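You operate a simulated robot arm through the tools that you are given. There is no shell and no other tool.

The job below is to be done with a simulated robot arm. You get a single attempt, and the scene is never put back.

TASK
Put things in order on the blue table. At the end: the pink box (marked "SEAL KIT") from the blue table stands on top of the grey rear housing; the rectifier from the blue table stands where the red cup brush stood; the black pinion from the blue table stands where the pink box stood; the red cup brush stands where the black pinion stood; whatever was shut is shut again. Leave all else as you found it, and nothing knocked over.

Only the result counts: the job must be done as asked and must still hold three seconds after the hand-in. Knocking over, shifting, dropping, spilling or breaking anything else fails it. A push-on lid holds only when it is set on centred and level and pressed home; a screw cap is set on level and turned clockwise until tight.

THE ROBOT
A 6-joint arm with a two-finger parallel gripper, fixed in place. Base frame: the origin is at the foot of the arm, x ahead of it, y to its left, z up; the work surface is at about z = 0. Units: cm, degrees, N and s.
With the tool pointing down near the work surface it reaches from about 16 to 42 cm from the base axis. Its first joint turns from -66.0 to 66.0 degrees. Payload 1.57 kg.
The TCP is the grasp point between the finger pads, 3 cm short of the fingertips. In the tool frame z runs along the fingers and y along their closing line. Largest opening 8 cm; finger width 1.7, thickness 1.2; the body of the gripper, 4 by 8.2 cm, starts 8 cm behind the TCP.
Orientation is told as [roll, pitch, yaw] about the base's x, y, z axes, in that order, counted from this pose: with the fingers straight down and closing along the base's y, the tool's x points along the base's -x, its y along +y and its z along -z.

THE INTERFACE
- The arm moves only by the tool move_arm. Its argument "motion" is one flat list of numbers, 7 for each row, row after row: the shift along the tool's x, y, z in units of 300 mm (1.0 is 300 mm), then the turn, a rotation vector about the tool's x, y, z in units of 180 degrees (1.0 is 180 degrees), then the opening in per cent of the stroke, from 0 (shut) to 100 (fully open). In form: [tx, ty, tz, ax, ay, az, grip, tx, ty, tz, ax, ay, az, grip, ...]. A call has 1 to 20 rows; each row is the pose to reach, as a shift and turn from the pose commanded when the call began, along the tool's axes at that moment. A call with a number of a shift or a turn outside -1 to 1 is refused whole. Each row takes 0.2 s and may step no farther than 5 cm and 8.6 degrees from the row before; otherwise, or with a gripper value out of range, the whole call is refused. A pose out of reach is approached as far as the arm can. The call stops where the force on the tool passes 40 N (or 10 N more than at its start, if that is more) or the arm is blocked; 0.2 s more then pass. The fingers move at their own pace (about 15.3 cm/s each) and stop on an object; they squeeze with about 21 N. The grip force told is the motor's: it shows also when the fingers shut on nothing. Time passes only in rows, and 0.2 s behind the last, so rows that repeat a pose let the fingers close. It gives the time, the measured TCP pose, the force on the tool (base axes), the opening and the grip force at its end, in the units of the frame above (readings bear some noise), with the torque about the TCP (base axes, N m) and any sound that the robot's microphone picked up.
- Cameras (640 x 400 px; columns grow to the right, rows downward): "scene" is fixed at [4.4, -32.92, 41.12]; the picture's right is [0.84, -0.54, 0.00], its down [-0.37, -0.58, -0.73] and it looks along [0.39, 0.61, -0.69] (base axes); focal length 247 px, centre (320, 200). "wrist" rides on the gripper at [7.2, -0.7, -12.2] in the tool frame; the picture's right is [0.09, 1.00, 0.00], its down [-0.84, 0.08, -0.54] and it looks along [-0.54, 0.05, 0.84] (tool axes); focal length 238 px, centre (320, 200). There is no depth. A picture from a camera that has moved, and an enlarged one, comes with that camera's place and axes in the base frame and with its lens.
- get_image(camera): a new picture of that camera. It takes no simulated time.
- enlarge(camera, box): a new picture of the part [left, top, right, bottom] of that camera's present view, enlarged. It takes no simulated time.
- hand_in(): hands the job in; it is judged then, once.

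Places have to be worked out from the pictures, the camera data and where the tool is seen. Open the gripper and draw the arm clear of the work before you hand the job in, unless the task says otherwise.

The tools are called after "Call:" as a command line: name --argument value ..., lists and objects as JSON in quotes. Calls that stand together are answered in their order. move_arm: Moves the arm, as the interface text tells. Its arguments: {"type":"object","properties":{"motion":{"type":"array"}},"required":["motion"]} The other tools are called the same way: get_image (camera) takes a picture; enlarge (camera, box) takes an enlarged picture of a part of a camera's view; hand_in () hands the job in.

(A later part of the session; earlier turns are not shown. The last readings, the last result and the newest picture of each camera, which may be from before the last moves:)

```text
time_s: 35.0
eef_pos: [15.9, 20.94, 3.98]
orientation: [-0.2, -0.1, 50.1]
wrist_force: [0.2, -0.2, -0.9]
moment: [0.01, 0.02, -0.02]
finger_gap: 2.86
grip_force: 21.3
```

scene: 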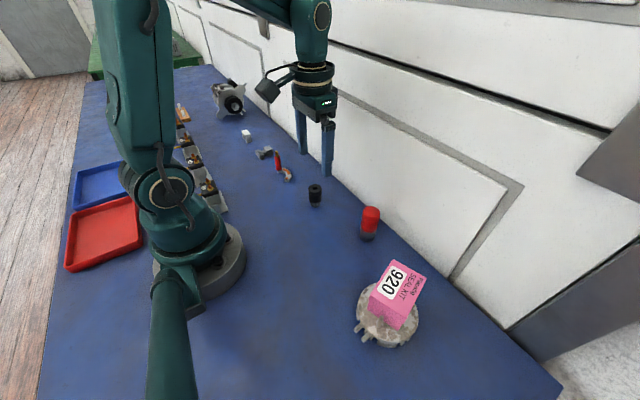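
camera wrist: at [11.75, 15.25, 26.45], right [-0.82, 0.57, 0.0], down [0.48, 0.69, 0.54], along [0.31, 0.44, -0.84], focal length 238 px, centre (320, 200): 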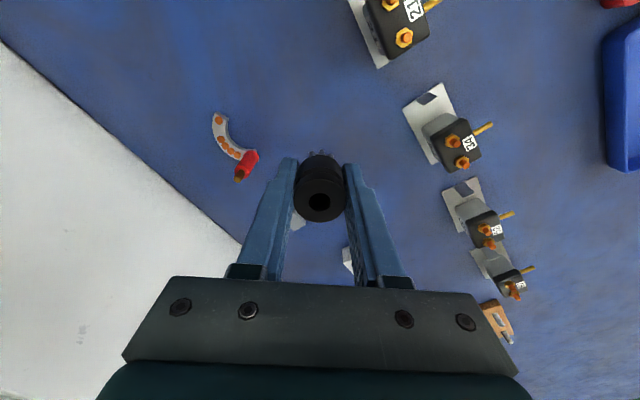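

Not touching yet. I lower by about 1 mm more in half-millimetre steps and read the force.

Call:
move_arm --motion '[0, 0, 0.0017, 0, 0, 0, 0, 0, 0, 0.0033, 0, 0, 0, 0, 0, 0, 0.0033, 0, 0, 0, 0]'

Call:
enlarge --camera "scene" --box '[210, 120, 290, 200]'

```text
time_s: 35.8
eef_pos: [15.99, 20.98, 4.06]
orientation: [-0.3, 0.0, 50.1]
wrist_force: [-0.1, 0.6, -1.7]
moment: [0.02, -0.03, 0.01]
finger_gap: 2.88
grip_force: 21.0
```

```text
5.00 times, centred on (250, 160) of scene
camera zoom: at [4.4, -32.92, 41.12], right [0.84, -0.54, 0.0], down [-0.37, -0.58, -0.73], along [0.39, 0.61, -0.69], focal length 1236 px, centre (670, 400)
```

zoom: 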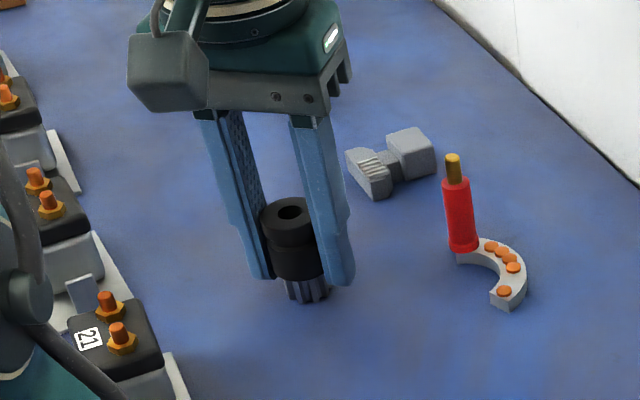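

Still no contact force. I lower another 1 mm.

Call:
move_arm --motion '[0, 0, 0.0017, 0, 0, 0, 0, 0, 0, 0.0033, 0, 0, 0, 0, 0, 0, 0.0033, 0, 0, 0, 0]'

Call:
get_image --camera "wrist"

```text
time_s: 36.6
eef_pos: [15.85, 21.11, 3.84]
orientation: [-0.3, 0.1, 50.0]
wrist_force: [-0.2, -5.4, 12.0]
moment: [0.01, 0.02, -0.03]
finger_gap: 2.9
grip_force: 21.4
```

```text
taken
camera wrist: at [11.77, 15.18, 16.03], right [-0.82, 0.57, 0.0], down [0.48, 0.69, 0.54], along [0.31, 0.44, -0.84], focal length 238 px, centre (320, 200)
```

wrist: 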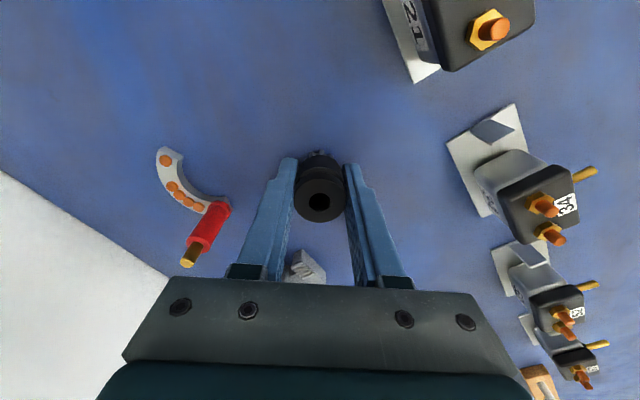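

Contact at 12 N: the pinion is down. I ease off half a millimetre, open to about 5.5 cm, then rise straight up.

Call:
move_arm --motion '[0, 0, -0.0017, 0, 0, 0, 0, 0, 0, -0.0017, 0, 0, 0, 39, 0, 0, -0.0017, 0, 0, 0, 45, 0, 0, -0.0017, 0, 0, 0, 55, 0, 0, -0.0017, 0, 0, 0, 70, 0, 0, -0.0017, 0, 0, 0, 70]'

Call:
enlarge --camera "wrist" --box '[240, 110, 400, 260]'

Call:
enlarge --camera "scene" --box '[210, 120, 290, 200]'

```text
time_s: 38.0
eef_pos: [15.93, 20.99, 3.87]
orientation: [-0.2, -0.1, 50.0]
wrist_force: [0.7, 0.0, -0.1]
moment: [-0.03, 0.0, -0.02]
finger_gap: 5.62
grip_force: 0.0
```

```text
2.67 times, centred on (320, 185) of wrist
camera zoom: at [11.78, 15.19, 16.04], right [-0.82, 0.57, 0.0], down [0.48, 0.69, 0.54], along [0.31, 0.44, -0.84], focal length 636 px, centre (320, 240)
```

zoom: 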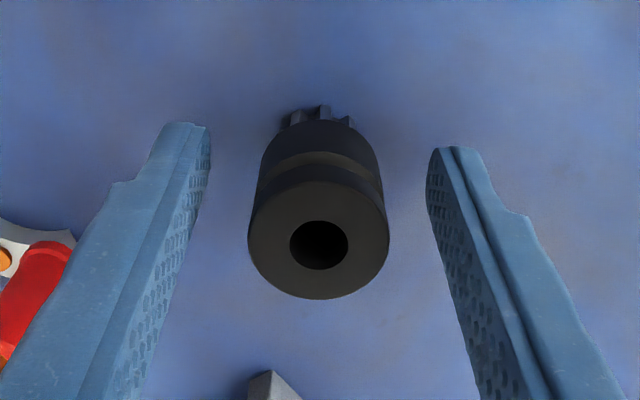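

```text
5.00 times, centred on (250, 160) of scene
camera zoom: at [4.4, -32.92, 41.12], right [0.84, -0.54, 0.0], down [-0.37, -0.58, -0.73], along [0.39, 0.61, -0.69], focal length 1236 px, centre (670, 400)
```

zoom: 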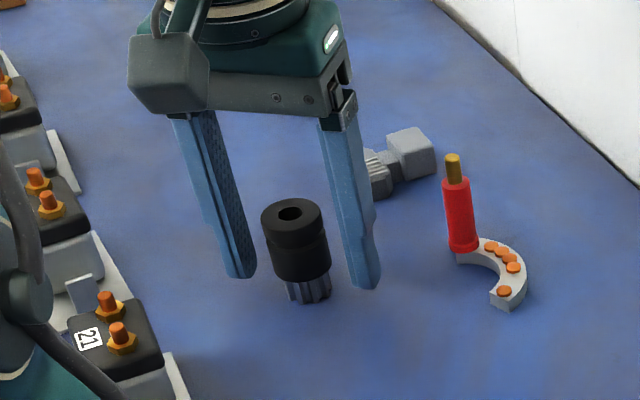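

The pinion stands free at the pink box's old spot. I rise and travel to about (28.5, -10, 18) at yaw 0 to measure the brush.

Call:
move_arm --motion '[0, 0, -0.05, 0, 0, 0, 70, 0, 0, -0.13, 0, 0, 0, 80, 0, 0, -0.24, 0, 0, 0, 98, 0, 0, -0.36, 0, 0, 0, 98, 0, 0, -0.47, 0, 0, 0, 98, 0.0376, -0.0707, -0.47, 0, 0, 0.0198, 98, 0.0751, -0.1413, -0.47, 0, 0, 0.0397, 98, 0.1127, -0.212, -0.47, 0, 0, 0.0595, 98, 0.1502, -0.2827, -0.47, 0, 0, 0.0794, 98, 0.1878, -0.3534, -0.47, 0, 0, 0.0992, 98, 0.2253, -0.424, -0.47, 0, 0, 0.119, 98, 0.2629, -0.4947, -0.47, 0, 0, 0.1389, 98, 0.3004, -0.5654, -0.47, 0, 0, 0.1587, 98, 0.338, -0.636, -0.47, 0, 0, 0.1786, 98, 0.3755, -0.7067, -0.47, 0, 0, 0.1984, 98, 0.4131, -0.7774, -0.47, 0, 0, 0.2182, 98, 0.4506, -0.848, -0.47, 0, 0, 0.2381, 98, 0.4882, -0.9187, -0.47, 0, 0, 0.2579, 98, 0.5257, -0.9894, -0.47, 0, 0, 0.2778, 98]'

Call:
get_image --camera "wrist"

Call:
enlarge --camera "wrist" --box '[250, 90, 390, 220]'

Call:
get_image --camera "scene"

```text
time_s: 42.0
eef_pos: [28.65, -10.13, 18.07]
orientation: [-0.1, -0.1, 0.0]
wrist_force: [0.0, -0.6, -0.1]
moment: [0.0, 0.0, -0.02]
finger_gap: 7.83
grip_force: 0.0
```

```text
taken
camera wrist: at [21.37, -10.7, 30.26], right [-0.09, 1.0, 0.0], down [0.84, 0.08, 0.54], along [0.54, 0.05, -0.84], focal length 238 px, centre (320, 200)
```

wrist: 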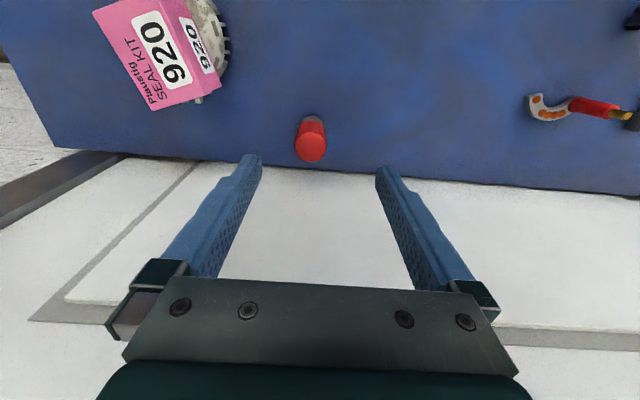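

```text
3.08 times, centred on (320, 155) of wrist
camera zoom: at [21.37, -10.7, 30.26], right [-0.09, 1.0, 0.0], down [0.84, 0.08, 0.54], along [0.54, 0.05, -0.84], focal length 733 px, centre (320, 338)
```

zoom: 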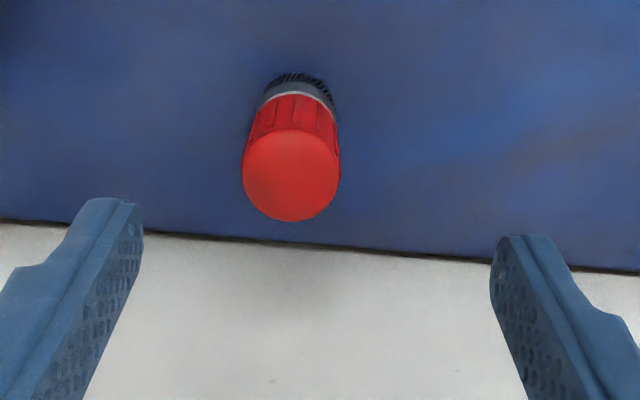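

```text
taken
```

scene: 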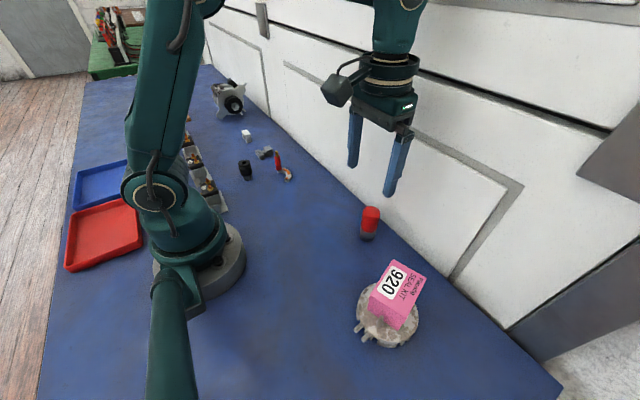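

The brush is ≈ 3.25 cm in diameter and about 7 cm tall, standing at ≈ (29.95, -10.9). I centre over it and descend to TCP z ≈ 11.5 for a check before going down around it.

Call:
move_arm --motion '[-0.015, -0.01, 0.05, 0, 0, 0, 98, -0.03, -0.02, 0.11, 0, 0, 0, 98, -0.046, -0.03, 0.17, 0, 0, 0, 98, -0.046, -0.03, 0.218, 0, 0, 0, 98, -0.046, -0.03, 0.218, 0, 0, 0, 98]'

Call:
get_image --camera "wrist"

Call:
enlarge --camera "scene" --box '[310, 130, 430, 250]'

```text
time_s: 43.2
eef_pos: [29.92, -11.08, 11.54]
orientation: [-0.1, -0.2, 0.1]
wrist_force: [-0.8, -0.2, 0.3]
moment: [0.01, 0.01, 0.01]
finger_gap: 7.85
grip_force: 0.0
```

```text
taken
camera wrist: at [22.64, -11.63, 23.68], right [-0.09, 1.0, 0.0], down [0.84, 0.08, 0.54], along [0.54, 0.05, -0.84], focal length 238 px, centre (320, 200)
```

wrist: 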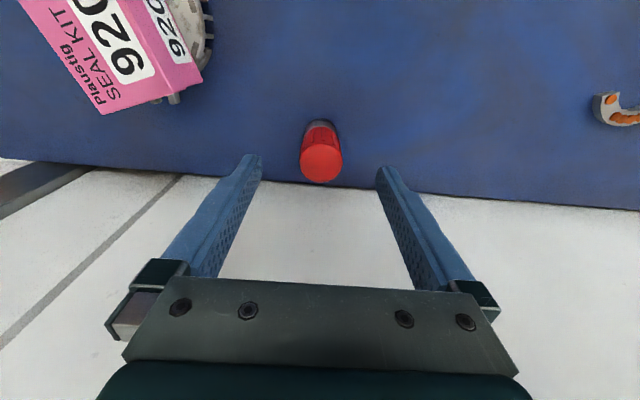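

```text
3.33 times, centred on (370, 190) of scene
camera zoom: at [4.4, -32.92, 41.12], right [0.84, -0.54, 0.0], down [-0.37, -0.58, -0.73], along [0.39, 0.61, -0.69], focal length 824 px, centre (153, 233)
```

zoom: 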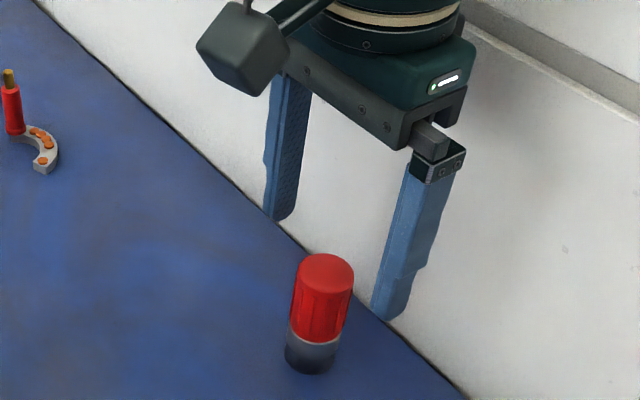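

The brush top coincides with the tool axis to within about 1 mm. I descend to TCP z ≈ 4.5 and then close.

Call:
move_arm --motion '[-0.002, 0, 0.06, 0, 0, 0, 98, -0.002, 0, 0.12, 0, 0, 0, 98, -0.002, 0, 0.17, 0, 0, 0, 98, -0.002, 0, 0.21, 0, 0, 0, 98, -0.002, 0, 0.2327, 0, 0, 0, 98, -0.002, 0, 0.2327, 0, 0, 0, 98]'

Call:
enlarge --camera "wrist" --box '[220, 90, 420, 290]'

```text
time_s: 44.6
eef_pos: [30.0, -10.95, 4.63]
orientation: [-0.1, 0.0, 0.0]
wrist_force: [0.0, 0.7, -0.7]
moment: [0.01, 0.04, -0.01]
finger_gap: 7.8
grip_force: 0.2
```

```text
2.00 times, centred on (320, 190) of wrist
camera zoom: at [22.75, -11.61, 16.67], right [-0.09, 1.0, 0.0], down [0.84, 0.08, 0.54], along [0.54, 0.05, -0.84], focal length 477 px, centre (320, 220)
```

zoom: 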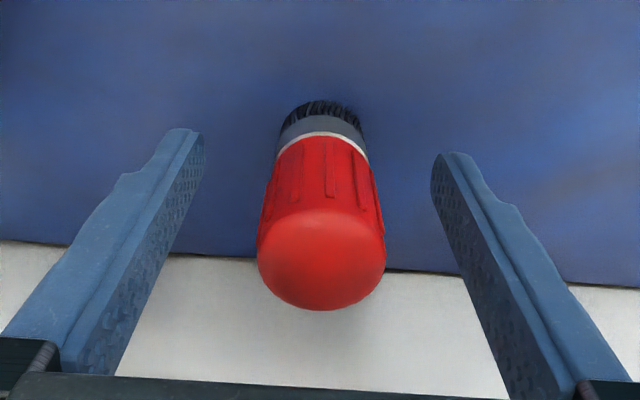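

The brush is centred between the fingers. I close on the red handle.

Call:
move_arm --motion '[0, 0, 0, 0, 0, 0, 70, 0, 0, 0, 0, 0, 0, 50, 0, 0, 0, 0, 0, 0, 42, 0, 0, 0, 0, 0, 0, 30, 0, 0, 0, 0, 0, 0, 10, 0, 0, 0, 0, 0, 0, 0, 0, 0, 0, 0, 0, 0, 0]'

Call:
enlarge --camera "wrist" --box '[220, 90, 420, 290]'

```text
time_s: 46.2
eef_pos: [30.03, -11.0, 4.47]
orientation: [-0.1, -0.1, 0.0]
wrist_force: [0.3, 0.0, -0.1]
moment: [0.01, 0.04, 0.01]
finger_gap: 3.11
grip_force: 21.1
```

```text
2.00 times, centred on (320, 190) of wrist
camera zoom: at [22.76, -11.61, 16.69], right [-0.09, 1.0, 0.0], down [0.84, 0.08, 0.54], along [0.54, 0.05, -0.84], focal length 477 px, centre (320, 220)
```

zoom: 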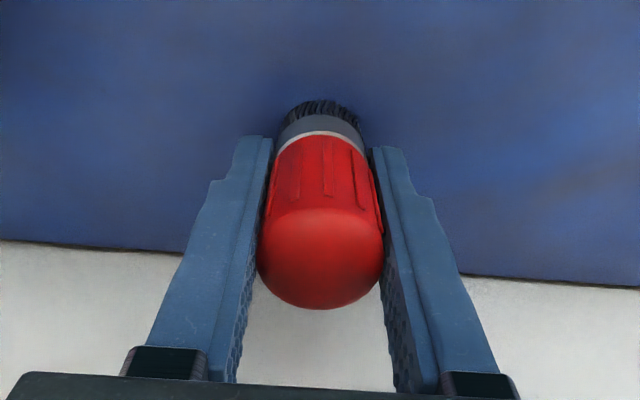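

Gripped at 3.11 cm, with brush spot ≈ (29.96, -10.91). I lift slowly and carry it to above the pinion's old place (25.9, 3.08).

Call:
move_arm --motion '[0, 0, -0.015, 0, 0, 0, 0, 0, 0, -0.04, 0, 0, 0, 0, 0, 0, -0.09, 0, 0, 0, 0, 0, 0, -0.15, 0, 0, 0, 0, 0, 0, -0.22, 0, 0, 0, 0, 0, 0, -0.29, 0, 0, 0, 0, 0.0193, 0.0666, -0.29, 0, 0, 0, 0, 0.0387, 0.1332, -0.29, 0, 0, 0, 0, 0.058, 0.1998, -0.29, 0, 0, 0, 0, 0.0773, 0.2665, -0.29, 0, 0, 0, 0, 0.0966, 0.3331, -0.29, 0, 0, 0, 0, 0.116, 0.3997, -0.29, 0, 0, 0, 0, 0.1353, 0.4663, -0.29, 0, 0, 0, 0, 0.1353, 0.4663, -0.29, 0, 0, 0, 0]'

Call:
get_image --camera "wrist"

Call:
get_image --camera "scene"

```text
time_s: 49.2
eef_pos: [26.0, 3.06, 13.2]
orientation: [-0.2, -0.2, 0.0]
wrist_force: [0.0, 0.0, -0.4]
moment: [0.0, 0.01, 0.02]
finger_gap: 3.1
grip_force: 21.2
```

```text
taken
camera wrist: at [18.72, 2.4, 25.34], right [-0.09, 1.0, 0.0], down [0.84, 0.08, 0.54], along [0.54, 0.05, -0.84], focal length 238 px, centre (320, 200)
```

wrist: 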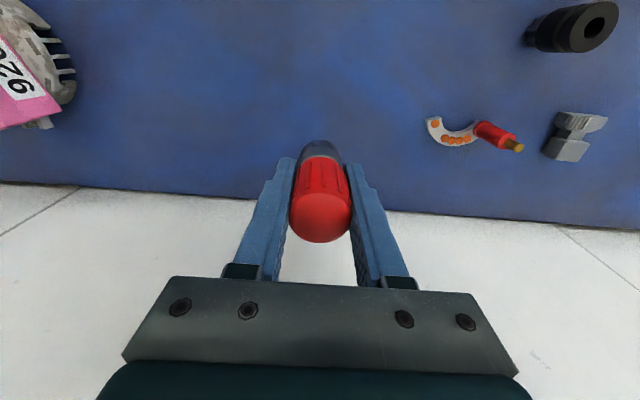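

```text
taken
```

scene: 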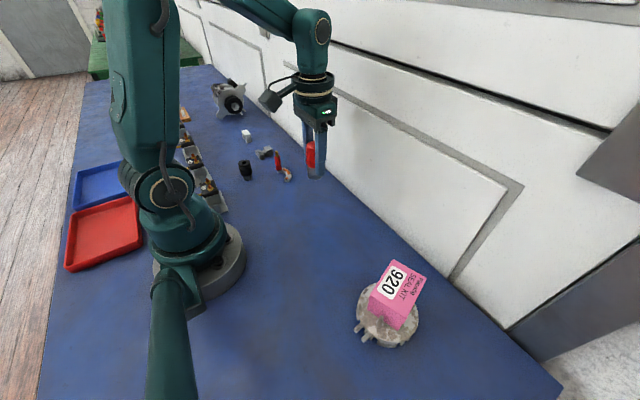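

The brush is upright over (25.9, 3.1). I lower to about 1.5 mm above the table.

Call:
move_arm --motion '[0, 0, 0.06, 0, 0, 0, 0, 0, 0, 0.12, 0, 0, 0, 0, 0, 0, 0.18, 0, 0, 0, 0, 0, 0, 0.23, 0, 0, 0, 0, 0, 0, 0.265, 0, 0, 0, 0, 0, 0, 0.279, 0, 0, 0, 0, 0, 0, 0.284, 0, 0, 0, 0, 0, 0, 0.284, 0, 0, 0, 0]'

```text
time_s: 51.0
eef_pos: [25.9, 2.98, 4.75]
orientation: [-0.1, -0.2, -0.1]
wrist_force: [-1.1, 0.9, 3.3]
moment: [0.12, -0.01, 0.0]
finger_gap: 3.14
grip_force: 21.0
```

There is a slight upward force and moment; possibly first contact. I lower half a millimetre more and check by picture.

Call:
move_arm --motion '[0, 0, 0.0017, 0, 0, 0, 0, 0, 0, 0.0017, 0, 0, 0, 0]'

Call:
enlarge --camera "scene" --box '[280, 140, 360, 220]'

Call:
enlarge --camera "wrist" --box '[220, 90, 420, 290]'

```text
time_s: 51.6
eef_pos: [25.87, 2.99, 4.71]
orientation: [-0.2, -0.2, 0.1]
wrist_force: [0.7, 1.5, 8.3]
moment: [0.2, 0.02, 0.04]
finger_gap: 3.12
grip_force: 20.8
```

```text
5.00 times, centred on (320, 180) of scene
camera zoom: at [4.4, -32.92, 41.12], right [0.84, -0.54, 0.0], down [-0.37, -0.58, -0.73], along [0.39, 0.61, -0.69], focal length 1236 px, centre (320, 300)
```

zoom: 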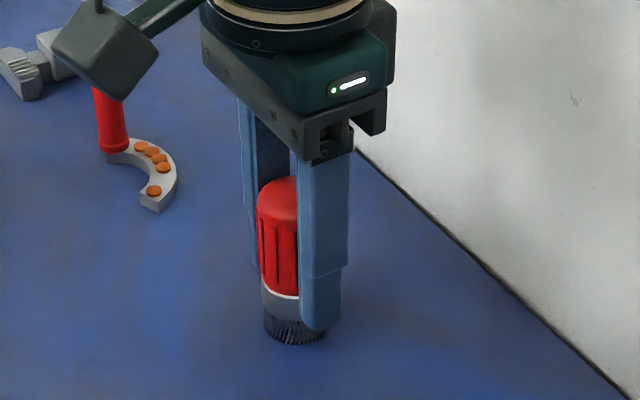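

```text
2.00 times, centred on (320, 190) of wrist
camera zoom: at [18.68, 2.41, 16.85], right [-0.09, 1.0, 0.0], down [0.83, 0.08, 0.55], along [0.54, 0.05, -0.84], focal length 477 px, centre (320, 220)
```

zoom: 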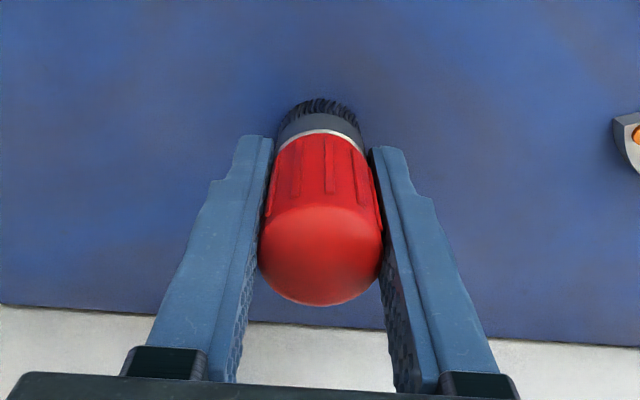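

Contact is at 8 N, seemingly on the +y edge of the brush's foot. I press about 0.7 mm more to seat it flush before release.

Call:
move_arm --motion '[0, 0, 0.0012, 0, 0, 0, 0, 0, 0, 0.0024, 0, 0, 0, 0, 0, 0, 0.0024, 0, 0, 0, 0]'

Call:
enlarge --camera "scene" --box '[290, 150, 350, 220]'

```text
time_s: 52.4
eef_pos: [25.94, 2.9, 4.62]
orientation: [-0.1, -0.3, 0.0]
wrist_force: [-1.3, 6.2, 18.8]
moment: [0.4, -0.01, 0.08]
finger_gap: 3.13
grip_force: 20.5
```

```text
5.71 times, centred on (320, 185) of scene
camera zoom: at [4.39, -32.92, 41.12], right [0.84, -0.54, 0.0], down [-0.37, -0.58, -0.73], along [0.39, 0.61, -0.69], focal length 1412 px, centre (320, 286)
```

zoom: 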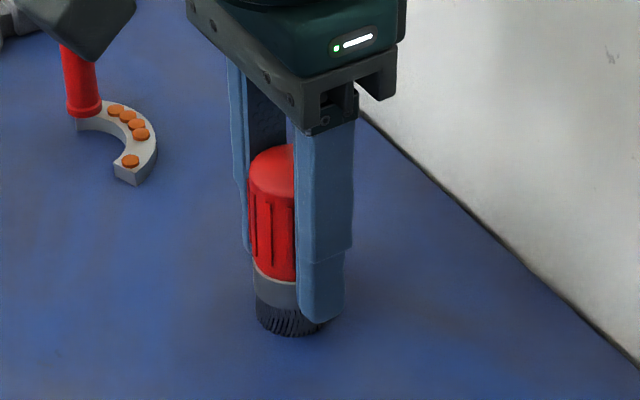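

It is well seated now. I ease off about 1 mm, then open slowly in small stages.

Call:
move_arm --motion '[0, 0, -0.0017, 0, 0, 0, 0, 0, 0, -0.003, 0, 0, 0, 0, 0, 0, -0.003, 0, 0, 0, 0]'

```text
time_s: 53.2
eef_pos: [25.81, 2.89, 4.64]
orientation: [-0.2, 0.0, 0.0]
wrist_force: [-0.3, -0.1, -1.1]
moment: [-0.03, -0.01, -0.03]
finger_gap: 3.12
grip_force: 20.9
```

Force is zero now. I open in small stages and check that the brush remains upright.

Call:
move_arm --motion '[0, 0, 0, 0, 0, 0, 40, 0, 0, 0, 0, 0, 0, 41, 0, 0, 0, 0, 0, 0, 43, 0, 0, 0, 0, 0, 0, 48, 0, 0, 0, 0, 0, 0, 60, 0, 0, 0, 0, 0, 0, 80, 0, 0, 0, 0, 0, 0, 80]'

Call:
enlarge --camera "scene" --box '[280, 140, 360, 220]'

Call:
enlarge --camera "wrist" --box '[220, 90, 420, 290]'

```text
time_s: 54.8
eef_pos: [25.97, 2.99, 4.64]
orientation: [-0.2, -0.2, -0.1]
wrist_force: [0.6, 0.5, -0.6]
moment: [-0.02, 0.0, 0.02]
finger_gap: 6.4
grip_force: 0.1
```

```text
5.00 times, centred on (320, 180) of scene
camera zoom: at [4.4, -32.92, 41.12], right [0.84, -0.54, 0.0], down [-0.37, -0.58, -0.73], along [0.39, 0.61, -0.69], focal length 1236 px, centre (320, 300)
```

zoom: 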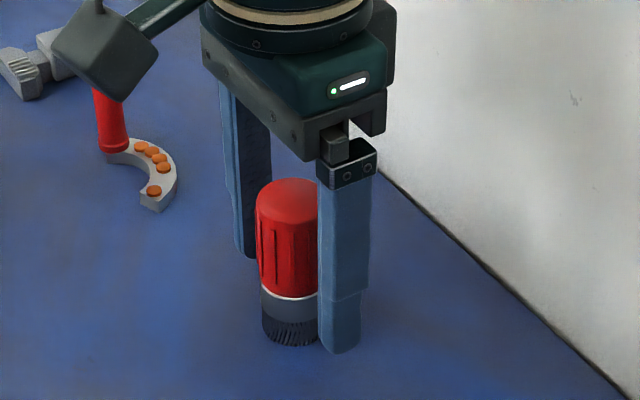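

```text
2.00 times, centred on (320, 190) of wrist
camera zoom: at [18.67, 2.38, 16.84], right [-0.09, 1.0, 0.0], down [0.84, 0.08, 0.54], along [0.54, 0.05, -0.84], focal length 477 px, centre (320, 220)
```

zoom: 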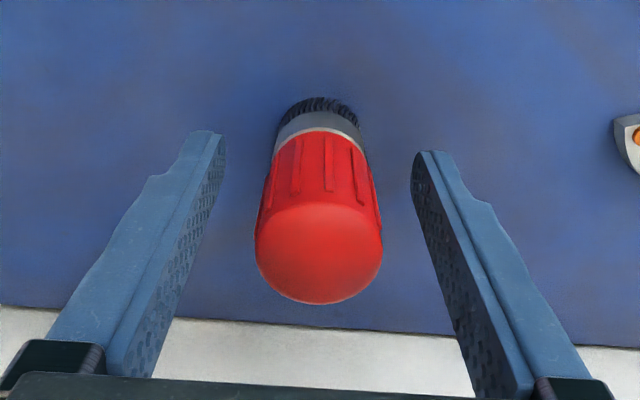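

The brush stands upright and free at the pinion's old place. I rise and move to view the rectifier from (24, 16, 18).

Call:
move_arm --motion '[0, 0, -0.05, 0, 0, 0, 80, 0, 0, -0.13, 0, 0, 0, 80, 0, 0, -0.24, 0, 0, 0, 80, 0, 0, -0.35, 0, 0, 0, 80, 0, 0, -0.447, 0, 0, 0, 80, 0.0105, 0.072, -0.447, 0, 0, 0, 80, 0.021, 0.144, -0.447, 0, 0, 0, 80, 0.0315, 0.2165, -0.447, 0, 0, 0, 80, 0.042, 0.288, -0.447, 0, 0, 0, 80, 0.0525, 0.361, -0.447, 0, 0, 0, 80, 0.063, 0.433, -0.447, 0, 0, 0, 80, 0.063, 0.433, -0.447, 0, 0, 0, 80]'

Call:
get_image --camera "wrist"

Call:
enlarge --camera "wrist" --box '[270, 90, 400, 210]'

Call:
enlarge --camera "scene" --box '[260, 140, 310, 190]'

```text
time_s: 57.4
eef_pos: [23.95, 16.0, 18.05]
orientation: [-0.1, -0.1, 0.1]
wrist_force: [-0.3, 0.5, -0.1]
moment: [0.0, 0.04, 0.01]
finger_gap: 6.39
grip_force: 0.0
```

```text
taken
camera wrist: at [16.68, 15.39, 30.27], right [-0.09, 1.0, 0.0], down [0.84, 0.08, 0.54], along [0.54, 0.05, -0.84], focal length 238 px, centre (320, 200)
```

wrist: 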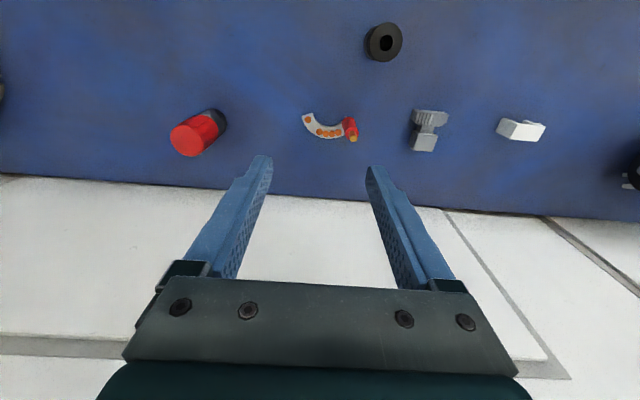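

```text
3.33 times, centred on (335, 150) of wrist
camera zoom: at [16.68, 15.39, 30.27], right [-0.09, 1.0, 0.0], down [0.84, 0.08, 0.54], along [0.54, 0.05, -0.84], focal length 794 px, centre (270, 367)
```

zoom: 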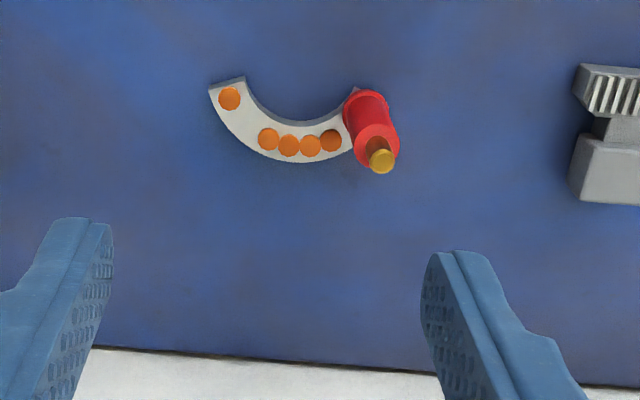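

```text
8.00 times, centred on (285, 165) of scene
camera zoom: at [4.4, -32.92, 41.12], right [0.84, -0.54, 0.0], down [-0.37, -0.58, -0.73], along [0.39, 0.61, -0.69], focal length 1977 px, centre (600, 480)
```

zoom: 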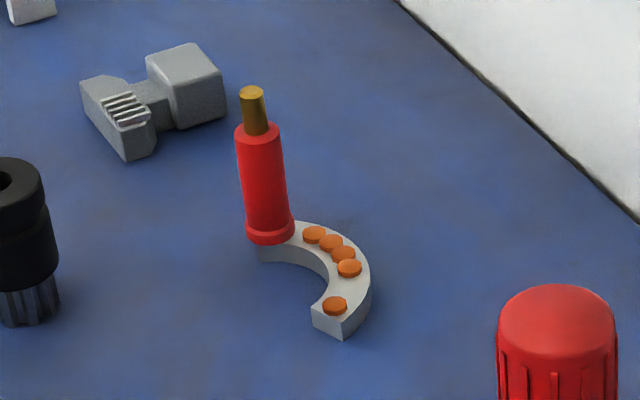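

The rectifier lies flat, with its stud at ≈ (24.1, 19.5) up to z ≈ 6.4 and the half-ring centred about (24.5, 17.2). I'll grip the red stud with the fingers closing along y, which is best against the overhang. I first go above the stud at z ≈ 11.5 to check.

Call:
move_arm --motion '[-0.0024, 0.038, 0.05, 0, 0, 0, 65, -0.0048, 0.076, 0.1, 0, 0, 0, 55, -0.0073, 0.1137, 0.16, 0, 0, 0, 50, -0.0073, 0.1137, 0.218, 0, 0, 0, 50, -0.0073, 0.1137, 0.218, 0, 0, 0, 50]'

Call:
enlarge --camera "wrist" --box '[230, 80, 390, 220]'

Call:
enlarge --camera "scene" --box '[230, 110, 330, 210]'

```text
time_s: 58.6
eef_pos: [24.22, 19.25, 11.36]
orientation: [-0.1, -0.2, -0.1]
wrist_force: [0.3, 0.1, -0.9]
moment: [0.01, -0.02, 0.03]
finger_gap: 3.99
grip_force: 0.1
```

```text
2.86 times, centred on (310, 150) of wrist
camera zoom: at [16.95, 18.74, 23.64], right [-0.09, 1.0, 0.0], down [0.84, 0.08, 0.54], along [0.54, 0.05, -0.84], focal length 681 px, centre (349, 343)
```

zoom: 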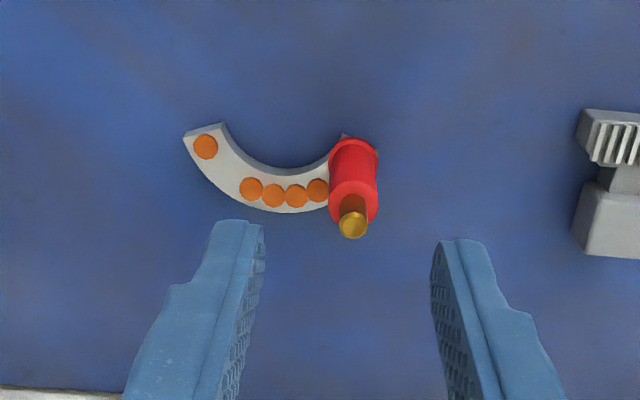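

```text
4.00 times, centred on (280, 160) of scene
camera zoom: at [4.4, -32.92, 41.12], right [0.84, -0.54, 0.0], down [-0.37, -0.58, -0.73], along [0.39, 0.61, -0.69], focal length 989 px, centre (480, 360)
```

zoom: 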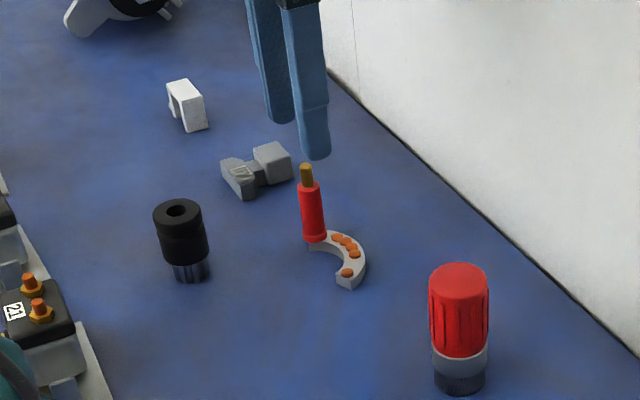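

The stud is within 1 mm of the tool axis. I descend to TCP z ≈ 4.7 (tips about 1.7, above the plate and diodes).

Call:
move_arm --motion '[0, 0.003, 0.06, 0, 0, 0, 50, 0, 0.003, 0.12, 0, 0, 0, 50, 0, 0.003, 0.17, 0, 0, 0, 50, 0, 0.003, 0.205, 0, 0, 0, 50, 0, 0.003, 0.2247, 0, 0, 0, 50, 0, 0.003, 0.2247, 0, 0, 0, 50]'

Call:
enlarge --camera "wrist" --box '[220, 90, 420, 290]'

Call:
enlarge --camera "scene" --box '[250, 130, 320, 200]'

```text
time_s: 60.0
eef_pos: [24.21, 19.43, 4.73]
orientation: [-0.1, -0.2, 0.0]
wrist_force: [-0.1, -0.2, -0.4]
moment: [0.01, 0.0, 0.01]
finger_gap: 4.01
grip_force: 0.1
```

```text
2.00 times, centred on (320, 190) of wrist
camera zoom: at [16.99, 18.86, 16.91], right [-0.09, 1.0, 0.0], down [0.84, 0.08, 0.54], along [0.54, 0.05, -0.84], focal length 477 px, centre (320, 220)
```

zoom: 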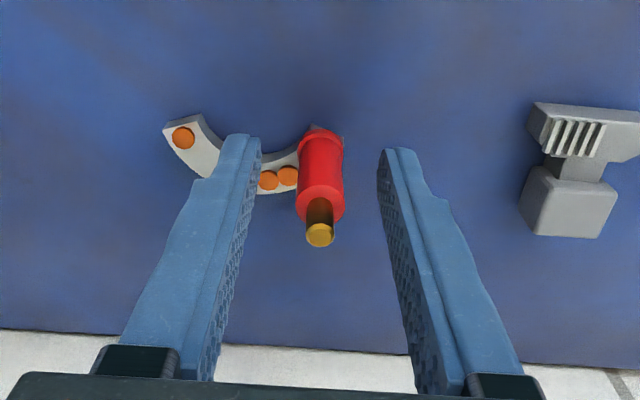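

```text
5.71 times, centred on (285, 165) of scene
camera zoom: at [4.4, -32.92, 41.12], right [0.84, -0.54, 0.0], down [-0.37, -0.58, -0.73], along [0.39, 0.61, -0.69], focal length 1412 px, centre (520, 400)
```

zoom: 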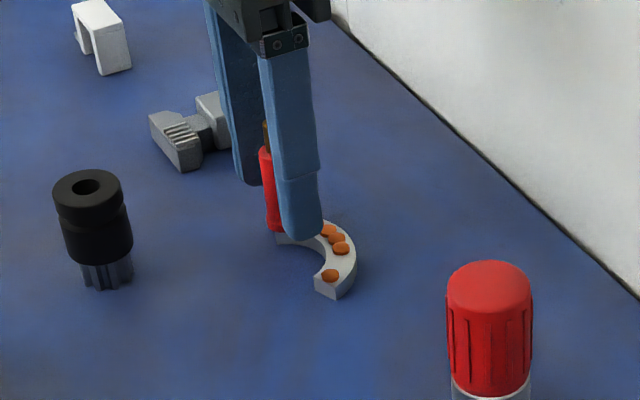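

Aligned on the stud with clearance above the plate. I close.

Call:
move_arm --motion '[0, 0, 0, 0, 0, 0, 30, 0, 0, 0, 0, 0, 0, 20, 0, 0, 0, 0, 0, 0, 10, 0, 0, 0, 0, 0, 0, 0, 0, 0, 0, 0, 0, 0, 0, 0, 0, 0, 0, 0, 0, 0]'

Call:
enlarge --camera "wrist" --box '[220, 90, 420, 290]'

```text
time_s: 61.4
eef_pos: [24.19, 19.39, 4.72]
orientation: [-0.1, -0.2, 0.0]
wrist_force: [1.1, -0.2, -0.3]
moment: [0.01, 0.01, -0.01]
finger_gap: 1.38
grip_force: 20.8
```

```text
2.00 times, centred on (320, 190) of wrist
camera zoom: at [16.99, 18.86, 16.93], right [-0.09, 1.0, 0.0], down [0.84, 0.08, 0.54], along [0.54, 0.05, -0.84], focal length 477 px, centre (320, 220)
```

zoom: 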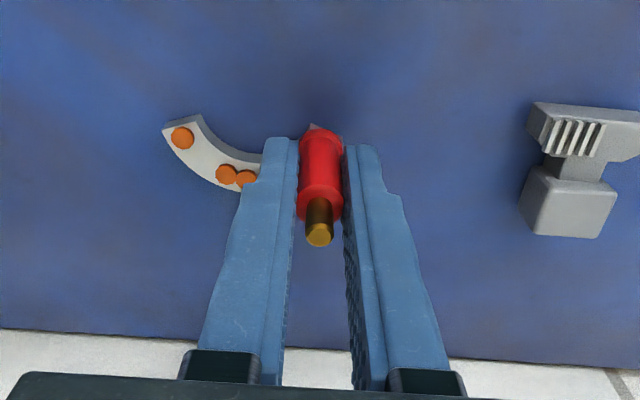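

Gripped at 1.38 cm. I lift 1.5 cm slowly and check that the rectifier hangs level.

Call:
move_arm --motion '[0, 0, -0.01, 0, 0, 0, 0, 0, 0, -0.02, 0, 0, 0, 0, 0, 0, -0.035, 0, 0, 0, 0, 0, 0, -0.05, 0, 0, 0, 0, 0, 0, -0.05, 0, 0, 0, 0]'

Call:
enlarge --camera "scene" --box '[250, 130, 320, 200]'

Call:
enlarge --camera "wrist" --box '[220, 90, 420, 290]'

```text
time_s: 62.6
eef_pos: [24.3, 19.47, 6.23]
orientation: [-0.1, -0.2, 0.1]
wrist_force: [-0.2, 0.5, -0.9]
moment: [0.0, 0.03, 0.04]
finger_gap: 1.4
grip_force: 20.9
```

```text
5.71 times, centred on (285, 165) of scene
camera zoom: at [4.4, -32.92, 41.12], right [0.84, -0.54, 0.0], down [-0.37, -0.58, -0.73], along [0.39, 0.61, -0.69], focal length 1412 px, centre (520, 400)
```

zoom: 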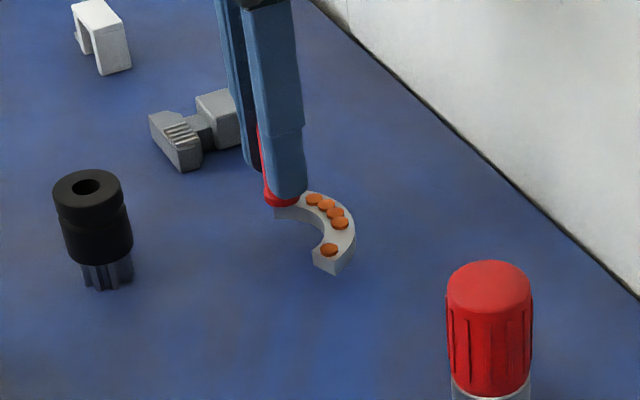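

```text
2.00 times, centred on (320, 190) of wrist
camera zoom: at [17.05, 18.86, 18.43], right [-0.09, 1.0, 0.0], down [0.84, 0.08, 0.54], along [0.54, 0.05, -0.84], focal length 477 px, centre (320, 220)
```

zoom: 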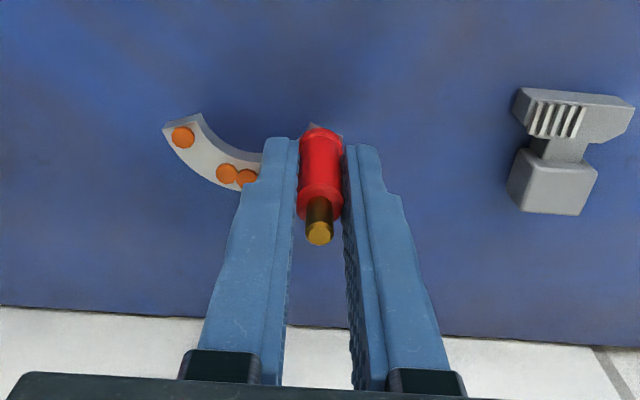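

It hangs level. I lift to z ≈ 16.5 and carry it over to (29.5, -8.5), which puts the rectifier's middle on the brush's old spot.

Call:
move_arm --motion '[0, 0, -0.06, 0, 0, 0, 0, 0, 0, -0.13, 0, 0, 0, 0, 0, 0, -0.21, 0, 0, 0, 0, 0, 0, -0.28, 0, 0, 0, 0, 0, 0, -0.34, 0, 0, 0, 0, -0.0146, -0.0779, -0.34, 0, 0, 0, 0, -0.0292, -0.1559, -0.34, 0, 0, 0, 0, -0.0438, -0.2338, -0.34, 0, 0, 0, 0, -0.0583, -0.3118, -0.34, 0, 0, 0, 0, -0.0729, -0.3897, -0.34, 0, 0, 0, 0, -0.0875, -0.4677, -0.34, 0, 0, 0, 0, -0.1021, -0.5456, -0.34, 0, 0, 0, 0, -0.1167, -0.6235, -0.34, 0, 0, 0, 0, -0.1313, -0.7015, -0.34, 0, 0, 0, 0, -0.1458, -0.7794, -0.34, 0, 0, 0, 0, -0.1604, -0.8574, -0.34, 0, 0, 0, 0, -0.175, -0.9353, -0.34, 0, 0, 0, 0, -0.175, -0.9353, -0.34, 0, 0, 0, 0]'

Call:
get_image --camera "wrist"

Call:
get_image --camera "scene"

```text
time_s: 66.4
eef_pos: [29.51, -8.65, 16.51]
orientation: [-0.2, -0.1, 0.0]
wrist_force: [0.0, 0.8, -1.4]
moment: [0.03, 0.03, -0.02]
finger_gap: 1.4
grip_force: 21.6
```

```text
taken
camera wrist: at [22.21, -9.2, 28.71], right [-0.09, 1.0, 0.0], down [0.84, 0.08, 0.54], along [0.54, 0.05, -0.84], focal length 238 px, centre (320, 200)
```

wrist: 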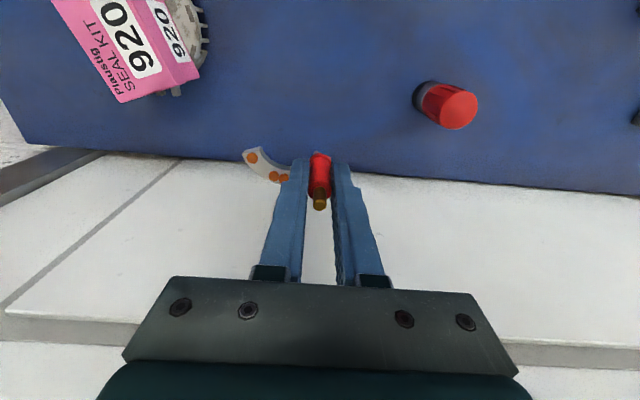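

```text
taken
```

scene: 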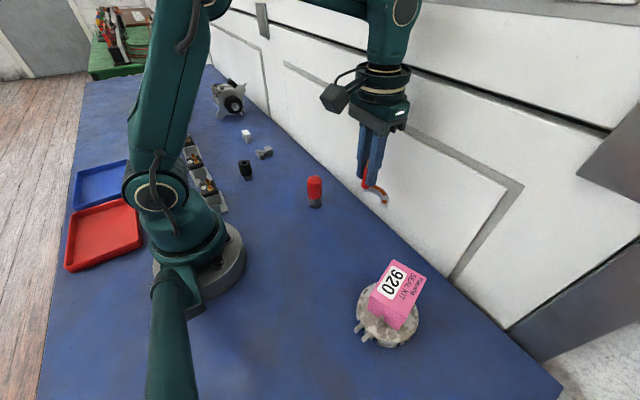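

Position is good. I lower to about 2 mm above the table.

Call:
move_arm --motion '[0, 0, 0.07, 0, 0, 0, 0, 0, 0, 0.14, 0, 0, 0, 0, 0, 0, 0.21, 0, 0, 0, 0, 0, 0, 0.28, 0, 0, 0, 0, 0, 0, 0.33, 0, 0, 0, 0, 0, 0, 0.365, 0, 0, 0, 0, 0, 0, 0.38, 0, 0, 0, 0, 0, 0, 0.385, 0, 0, 0, 0, 0, 0, 0.385, 0, 0, 0, 0]'

Call:
enlarge --camera "scene" --box '[320, 150, 420, 250]'

```text
time_s: 68.4
eef_pos: [29.53, -8.61, 5.0]
orientation: [-0.3, -0.2, -0.1]
wrist_force: [-2.9, 1.9, 14.8]
moment: [0.19, 0.08, 0.02]
finger_gap: 1.39
grip_force: 20.8
```

```text
4.00 times, centred on (370, 200) of scene
camera zoom: at [4.4, -32.92, 41.12], right [0.84, -0.54, 0.0], down [-0.37, -0.58, -0.73], along [0.39, 0.61, -0.69], focal length 989 px, centre (120, 200)
```

zoom: 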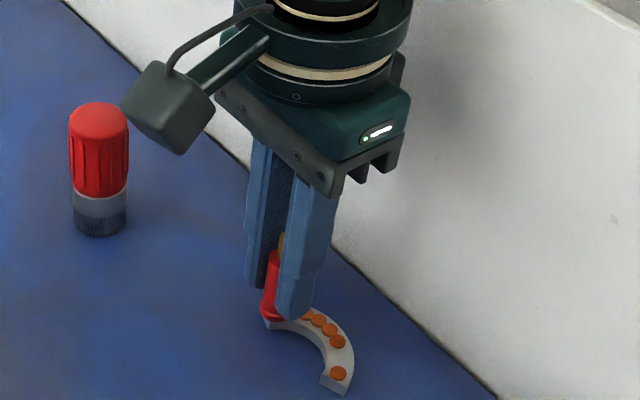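

It touched earlier than expected (TCP 5.0 instead of about 4.75), with 14.8 N. I look closely at how the plate is sitting before going on.

Call:
enlarge --camera "scene" --box '[375, 205, 415, 255]'

Call:
enlarge --camera "wrist" --box '[220, 90, 420, 290]'

```text
8.00 times, centred on (395, 230) of scene
camera zoom: at [4.4, -32.92, 41.12], right [0.84, -0.54, 0.0], down [-0.37, -0.58, -0.73], along [0.39, 0.61, -0.69], focal length 1977 px, centre (-280, -40)
```

zoom: 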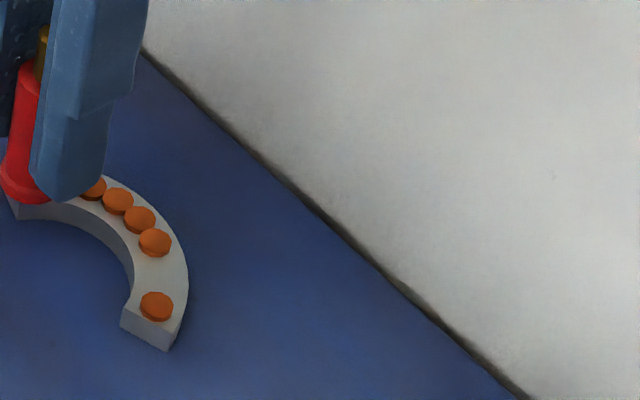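

```text
2.00 times, centred on (320, 190) of wrist
camera zoom: at [22.25, -9.22, 17.12], right [-0.09, 1.0, 0.0], down [0.83, 0.08, 0.55], along [0.54, 0.05, -0.84], focal length 477 px, centre (320, 220)
```

zoom: 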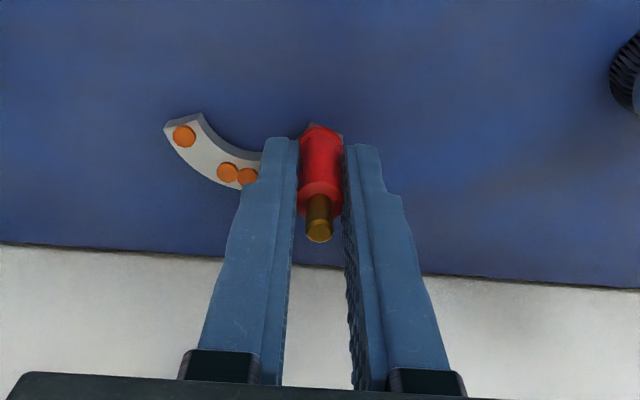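

The stud tip's shift in the wrist view (about 4 px) shows the part simply crept about 0.25 cm down in the grip, which explains the early contact; the plate looks flat on the table. I ease off 1 mm and check the force.

Call:
move_arm --motion '[0, 0, -0.002, 0, 0, 0, 0, 0, 0, -0.0033, 0, 0, 0, 0, 0, 0, -0.0033, 0, 0, 0, 0]'

```text
time_s: 69.2
eef_pos: [29.51, -8.63, 5.06]
orientation: [-0.1, -0.1, -0.1]
wrist_force: [-0.8, 0.2, -1.4]
moment: [-0.01, 0.04, 0.01]
finger_gap: 1.36
grip_force: 20.8
```

The force is about zero. I lower 0.4 mm to keep light contact and open in small stages.

Call:
move_arm --motion '[0, 0, 0.0013, 0, 0, 0, 0, 0, 0, 0.0013, 0, 0, 0, 18, 0, 0, 0.0013, 0, 0, 0, 19, 0, 0, 0.0013, 0, 0, 0, 22, 0, 0, 0.0013, 0, 0, 0, 28, 0, 0, 0.0013, 0, 0, 0, 38, 0, 0, 0.0013, 0, 0, 0, 45, 0, 0, 0.0013, 0, 0, 0, 45]'

Call:
enlarge --camera "scene" --box '[345, 190, 415, 255]'

Call:
enlarge --camera "wrist" --box '[220, 90, 420, 290]'

```text
time_s: 71.0
eef_pos: [29.44, -8.69, 5.04]
orientation: [-0.1, -0.2, 0.1]
wrist_force: [0.0, 0.0, 0.6]
moment: [0.02, 0.0, 0.0]
finger_gap: 3.57
grip_force: 0.1
```

```text
6.15 times, centred on (380, 222) of scene
camera zoom: at [4.4, -32.92, 41.12], right [0.84, -0.54, 0.0], down [-0.37, -0.58, -0.73], along [0.39, 0.61, -0.69], focal length 1521 px, centre (-49, 62)
```

zoom: 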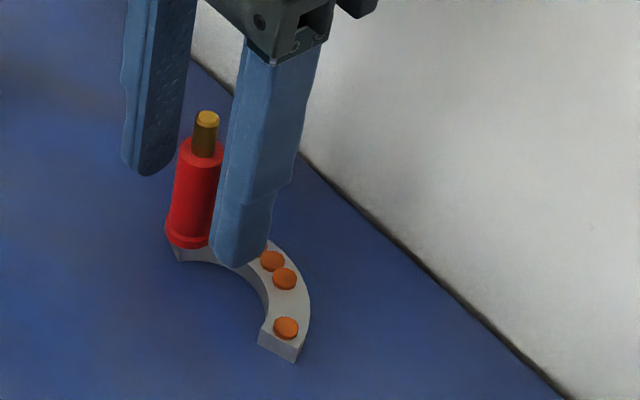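

```text
2.00 times, centred on (320, 190) of wrist
camera zoom: at [22.26, -9.2, 17.2], right [-0.09, 1.0, 0.0], down [0.84, 0.08, 0.54], along [0.54, 0.05, -0.84], focal length 477 px, centre (320, 220)
```

zoom: 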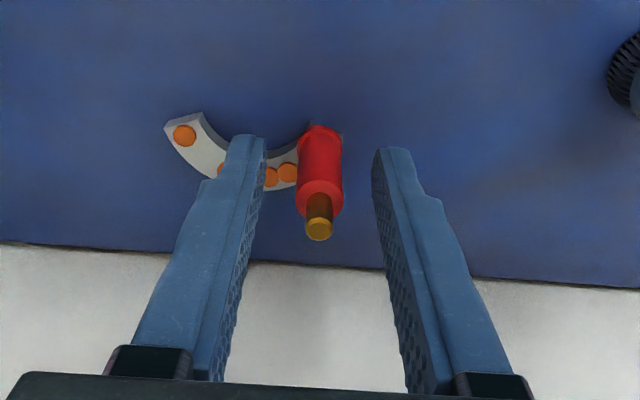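

The rectifier rests flat and free. I rise straight up and return towards the start pose for a final check.

Call:
move_arm --motion '[0, 0, -0.03, 0, 0, 0, 45, 0, 0, -0.08, 0, 0, 0, 45, 0, 0, -0.16, 0, 0, 0, 45, 0, 0, -0.26, 0, 0, 0, 60, 0, 0, -0.36, 0, 0, 0, 98, 0, 0, -0.46, 0, 0, 0, 98, 0, 0, -0.56, 0, 0, 0, 98, 0.04, 0.01, -0.61, 0, 0, 0, 98, 0.08, 0.018, -0.615, 0, 0, 0, 98, 0.08, 0.018, -0.615, 0, 0, 0, 98]'

Call:
get_image --camera "wrist"

Call:
get_image --camera "scene"

Call:
enlarge --camera "scene" --box '[220, 130, 440, 360]'

```text
time_s: 73.2
eef_pos: [27.06, -7.97, 23.51]
orientation: [-0.1, -0.1, 0.1]
wrist_force: [0.7, -0.2, -1.0]
moment: [-0.02, 0.03, 0.02]
finger_gap: 7.85
grip_force: 0.0
```

```text
taken
camera wrist: at [19.81, -8.56, 35.66], right [-0.09, 1.0, 0.0], down [0.84, 0.08, 0.54], along [0.54, 0.05, -0.84], focal length 238 px, centre (320, 200)
```

wrist: 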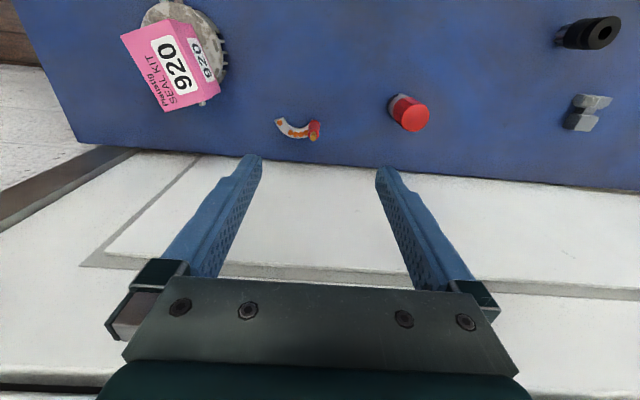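

```text
taken
```

scene: 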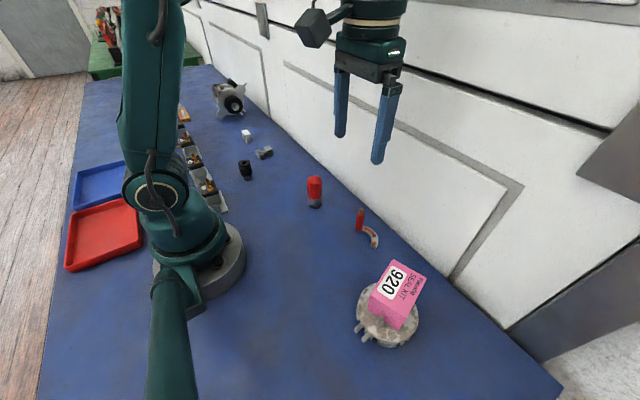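

```text
1.74 times, centred on (330, 245) of scene
camera zoom: at [4.4, -32.92, 41.12], right [0.84, -0.54, 0.0], down [-0.37, -0.58, -0.73], along [0.39, 0.61, -0.69], focal length 430 px, centre (303, 122)
```

zoom: 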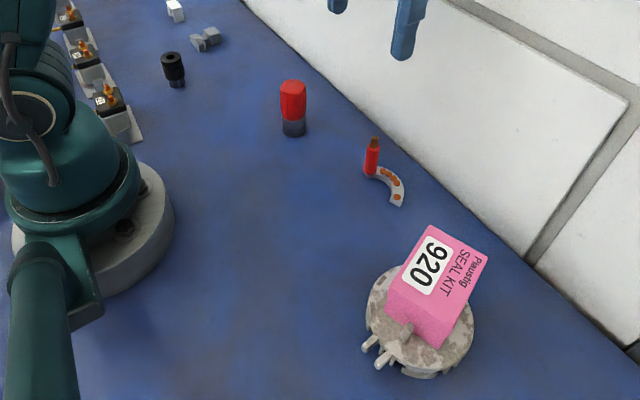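

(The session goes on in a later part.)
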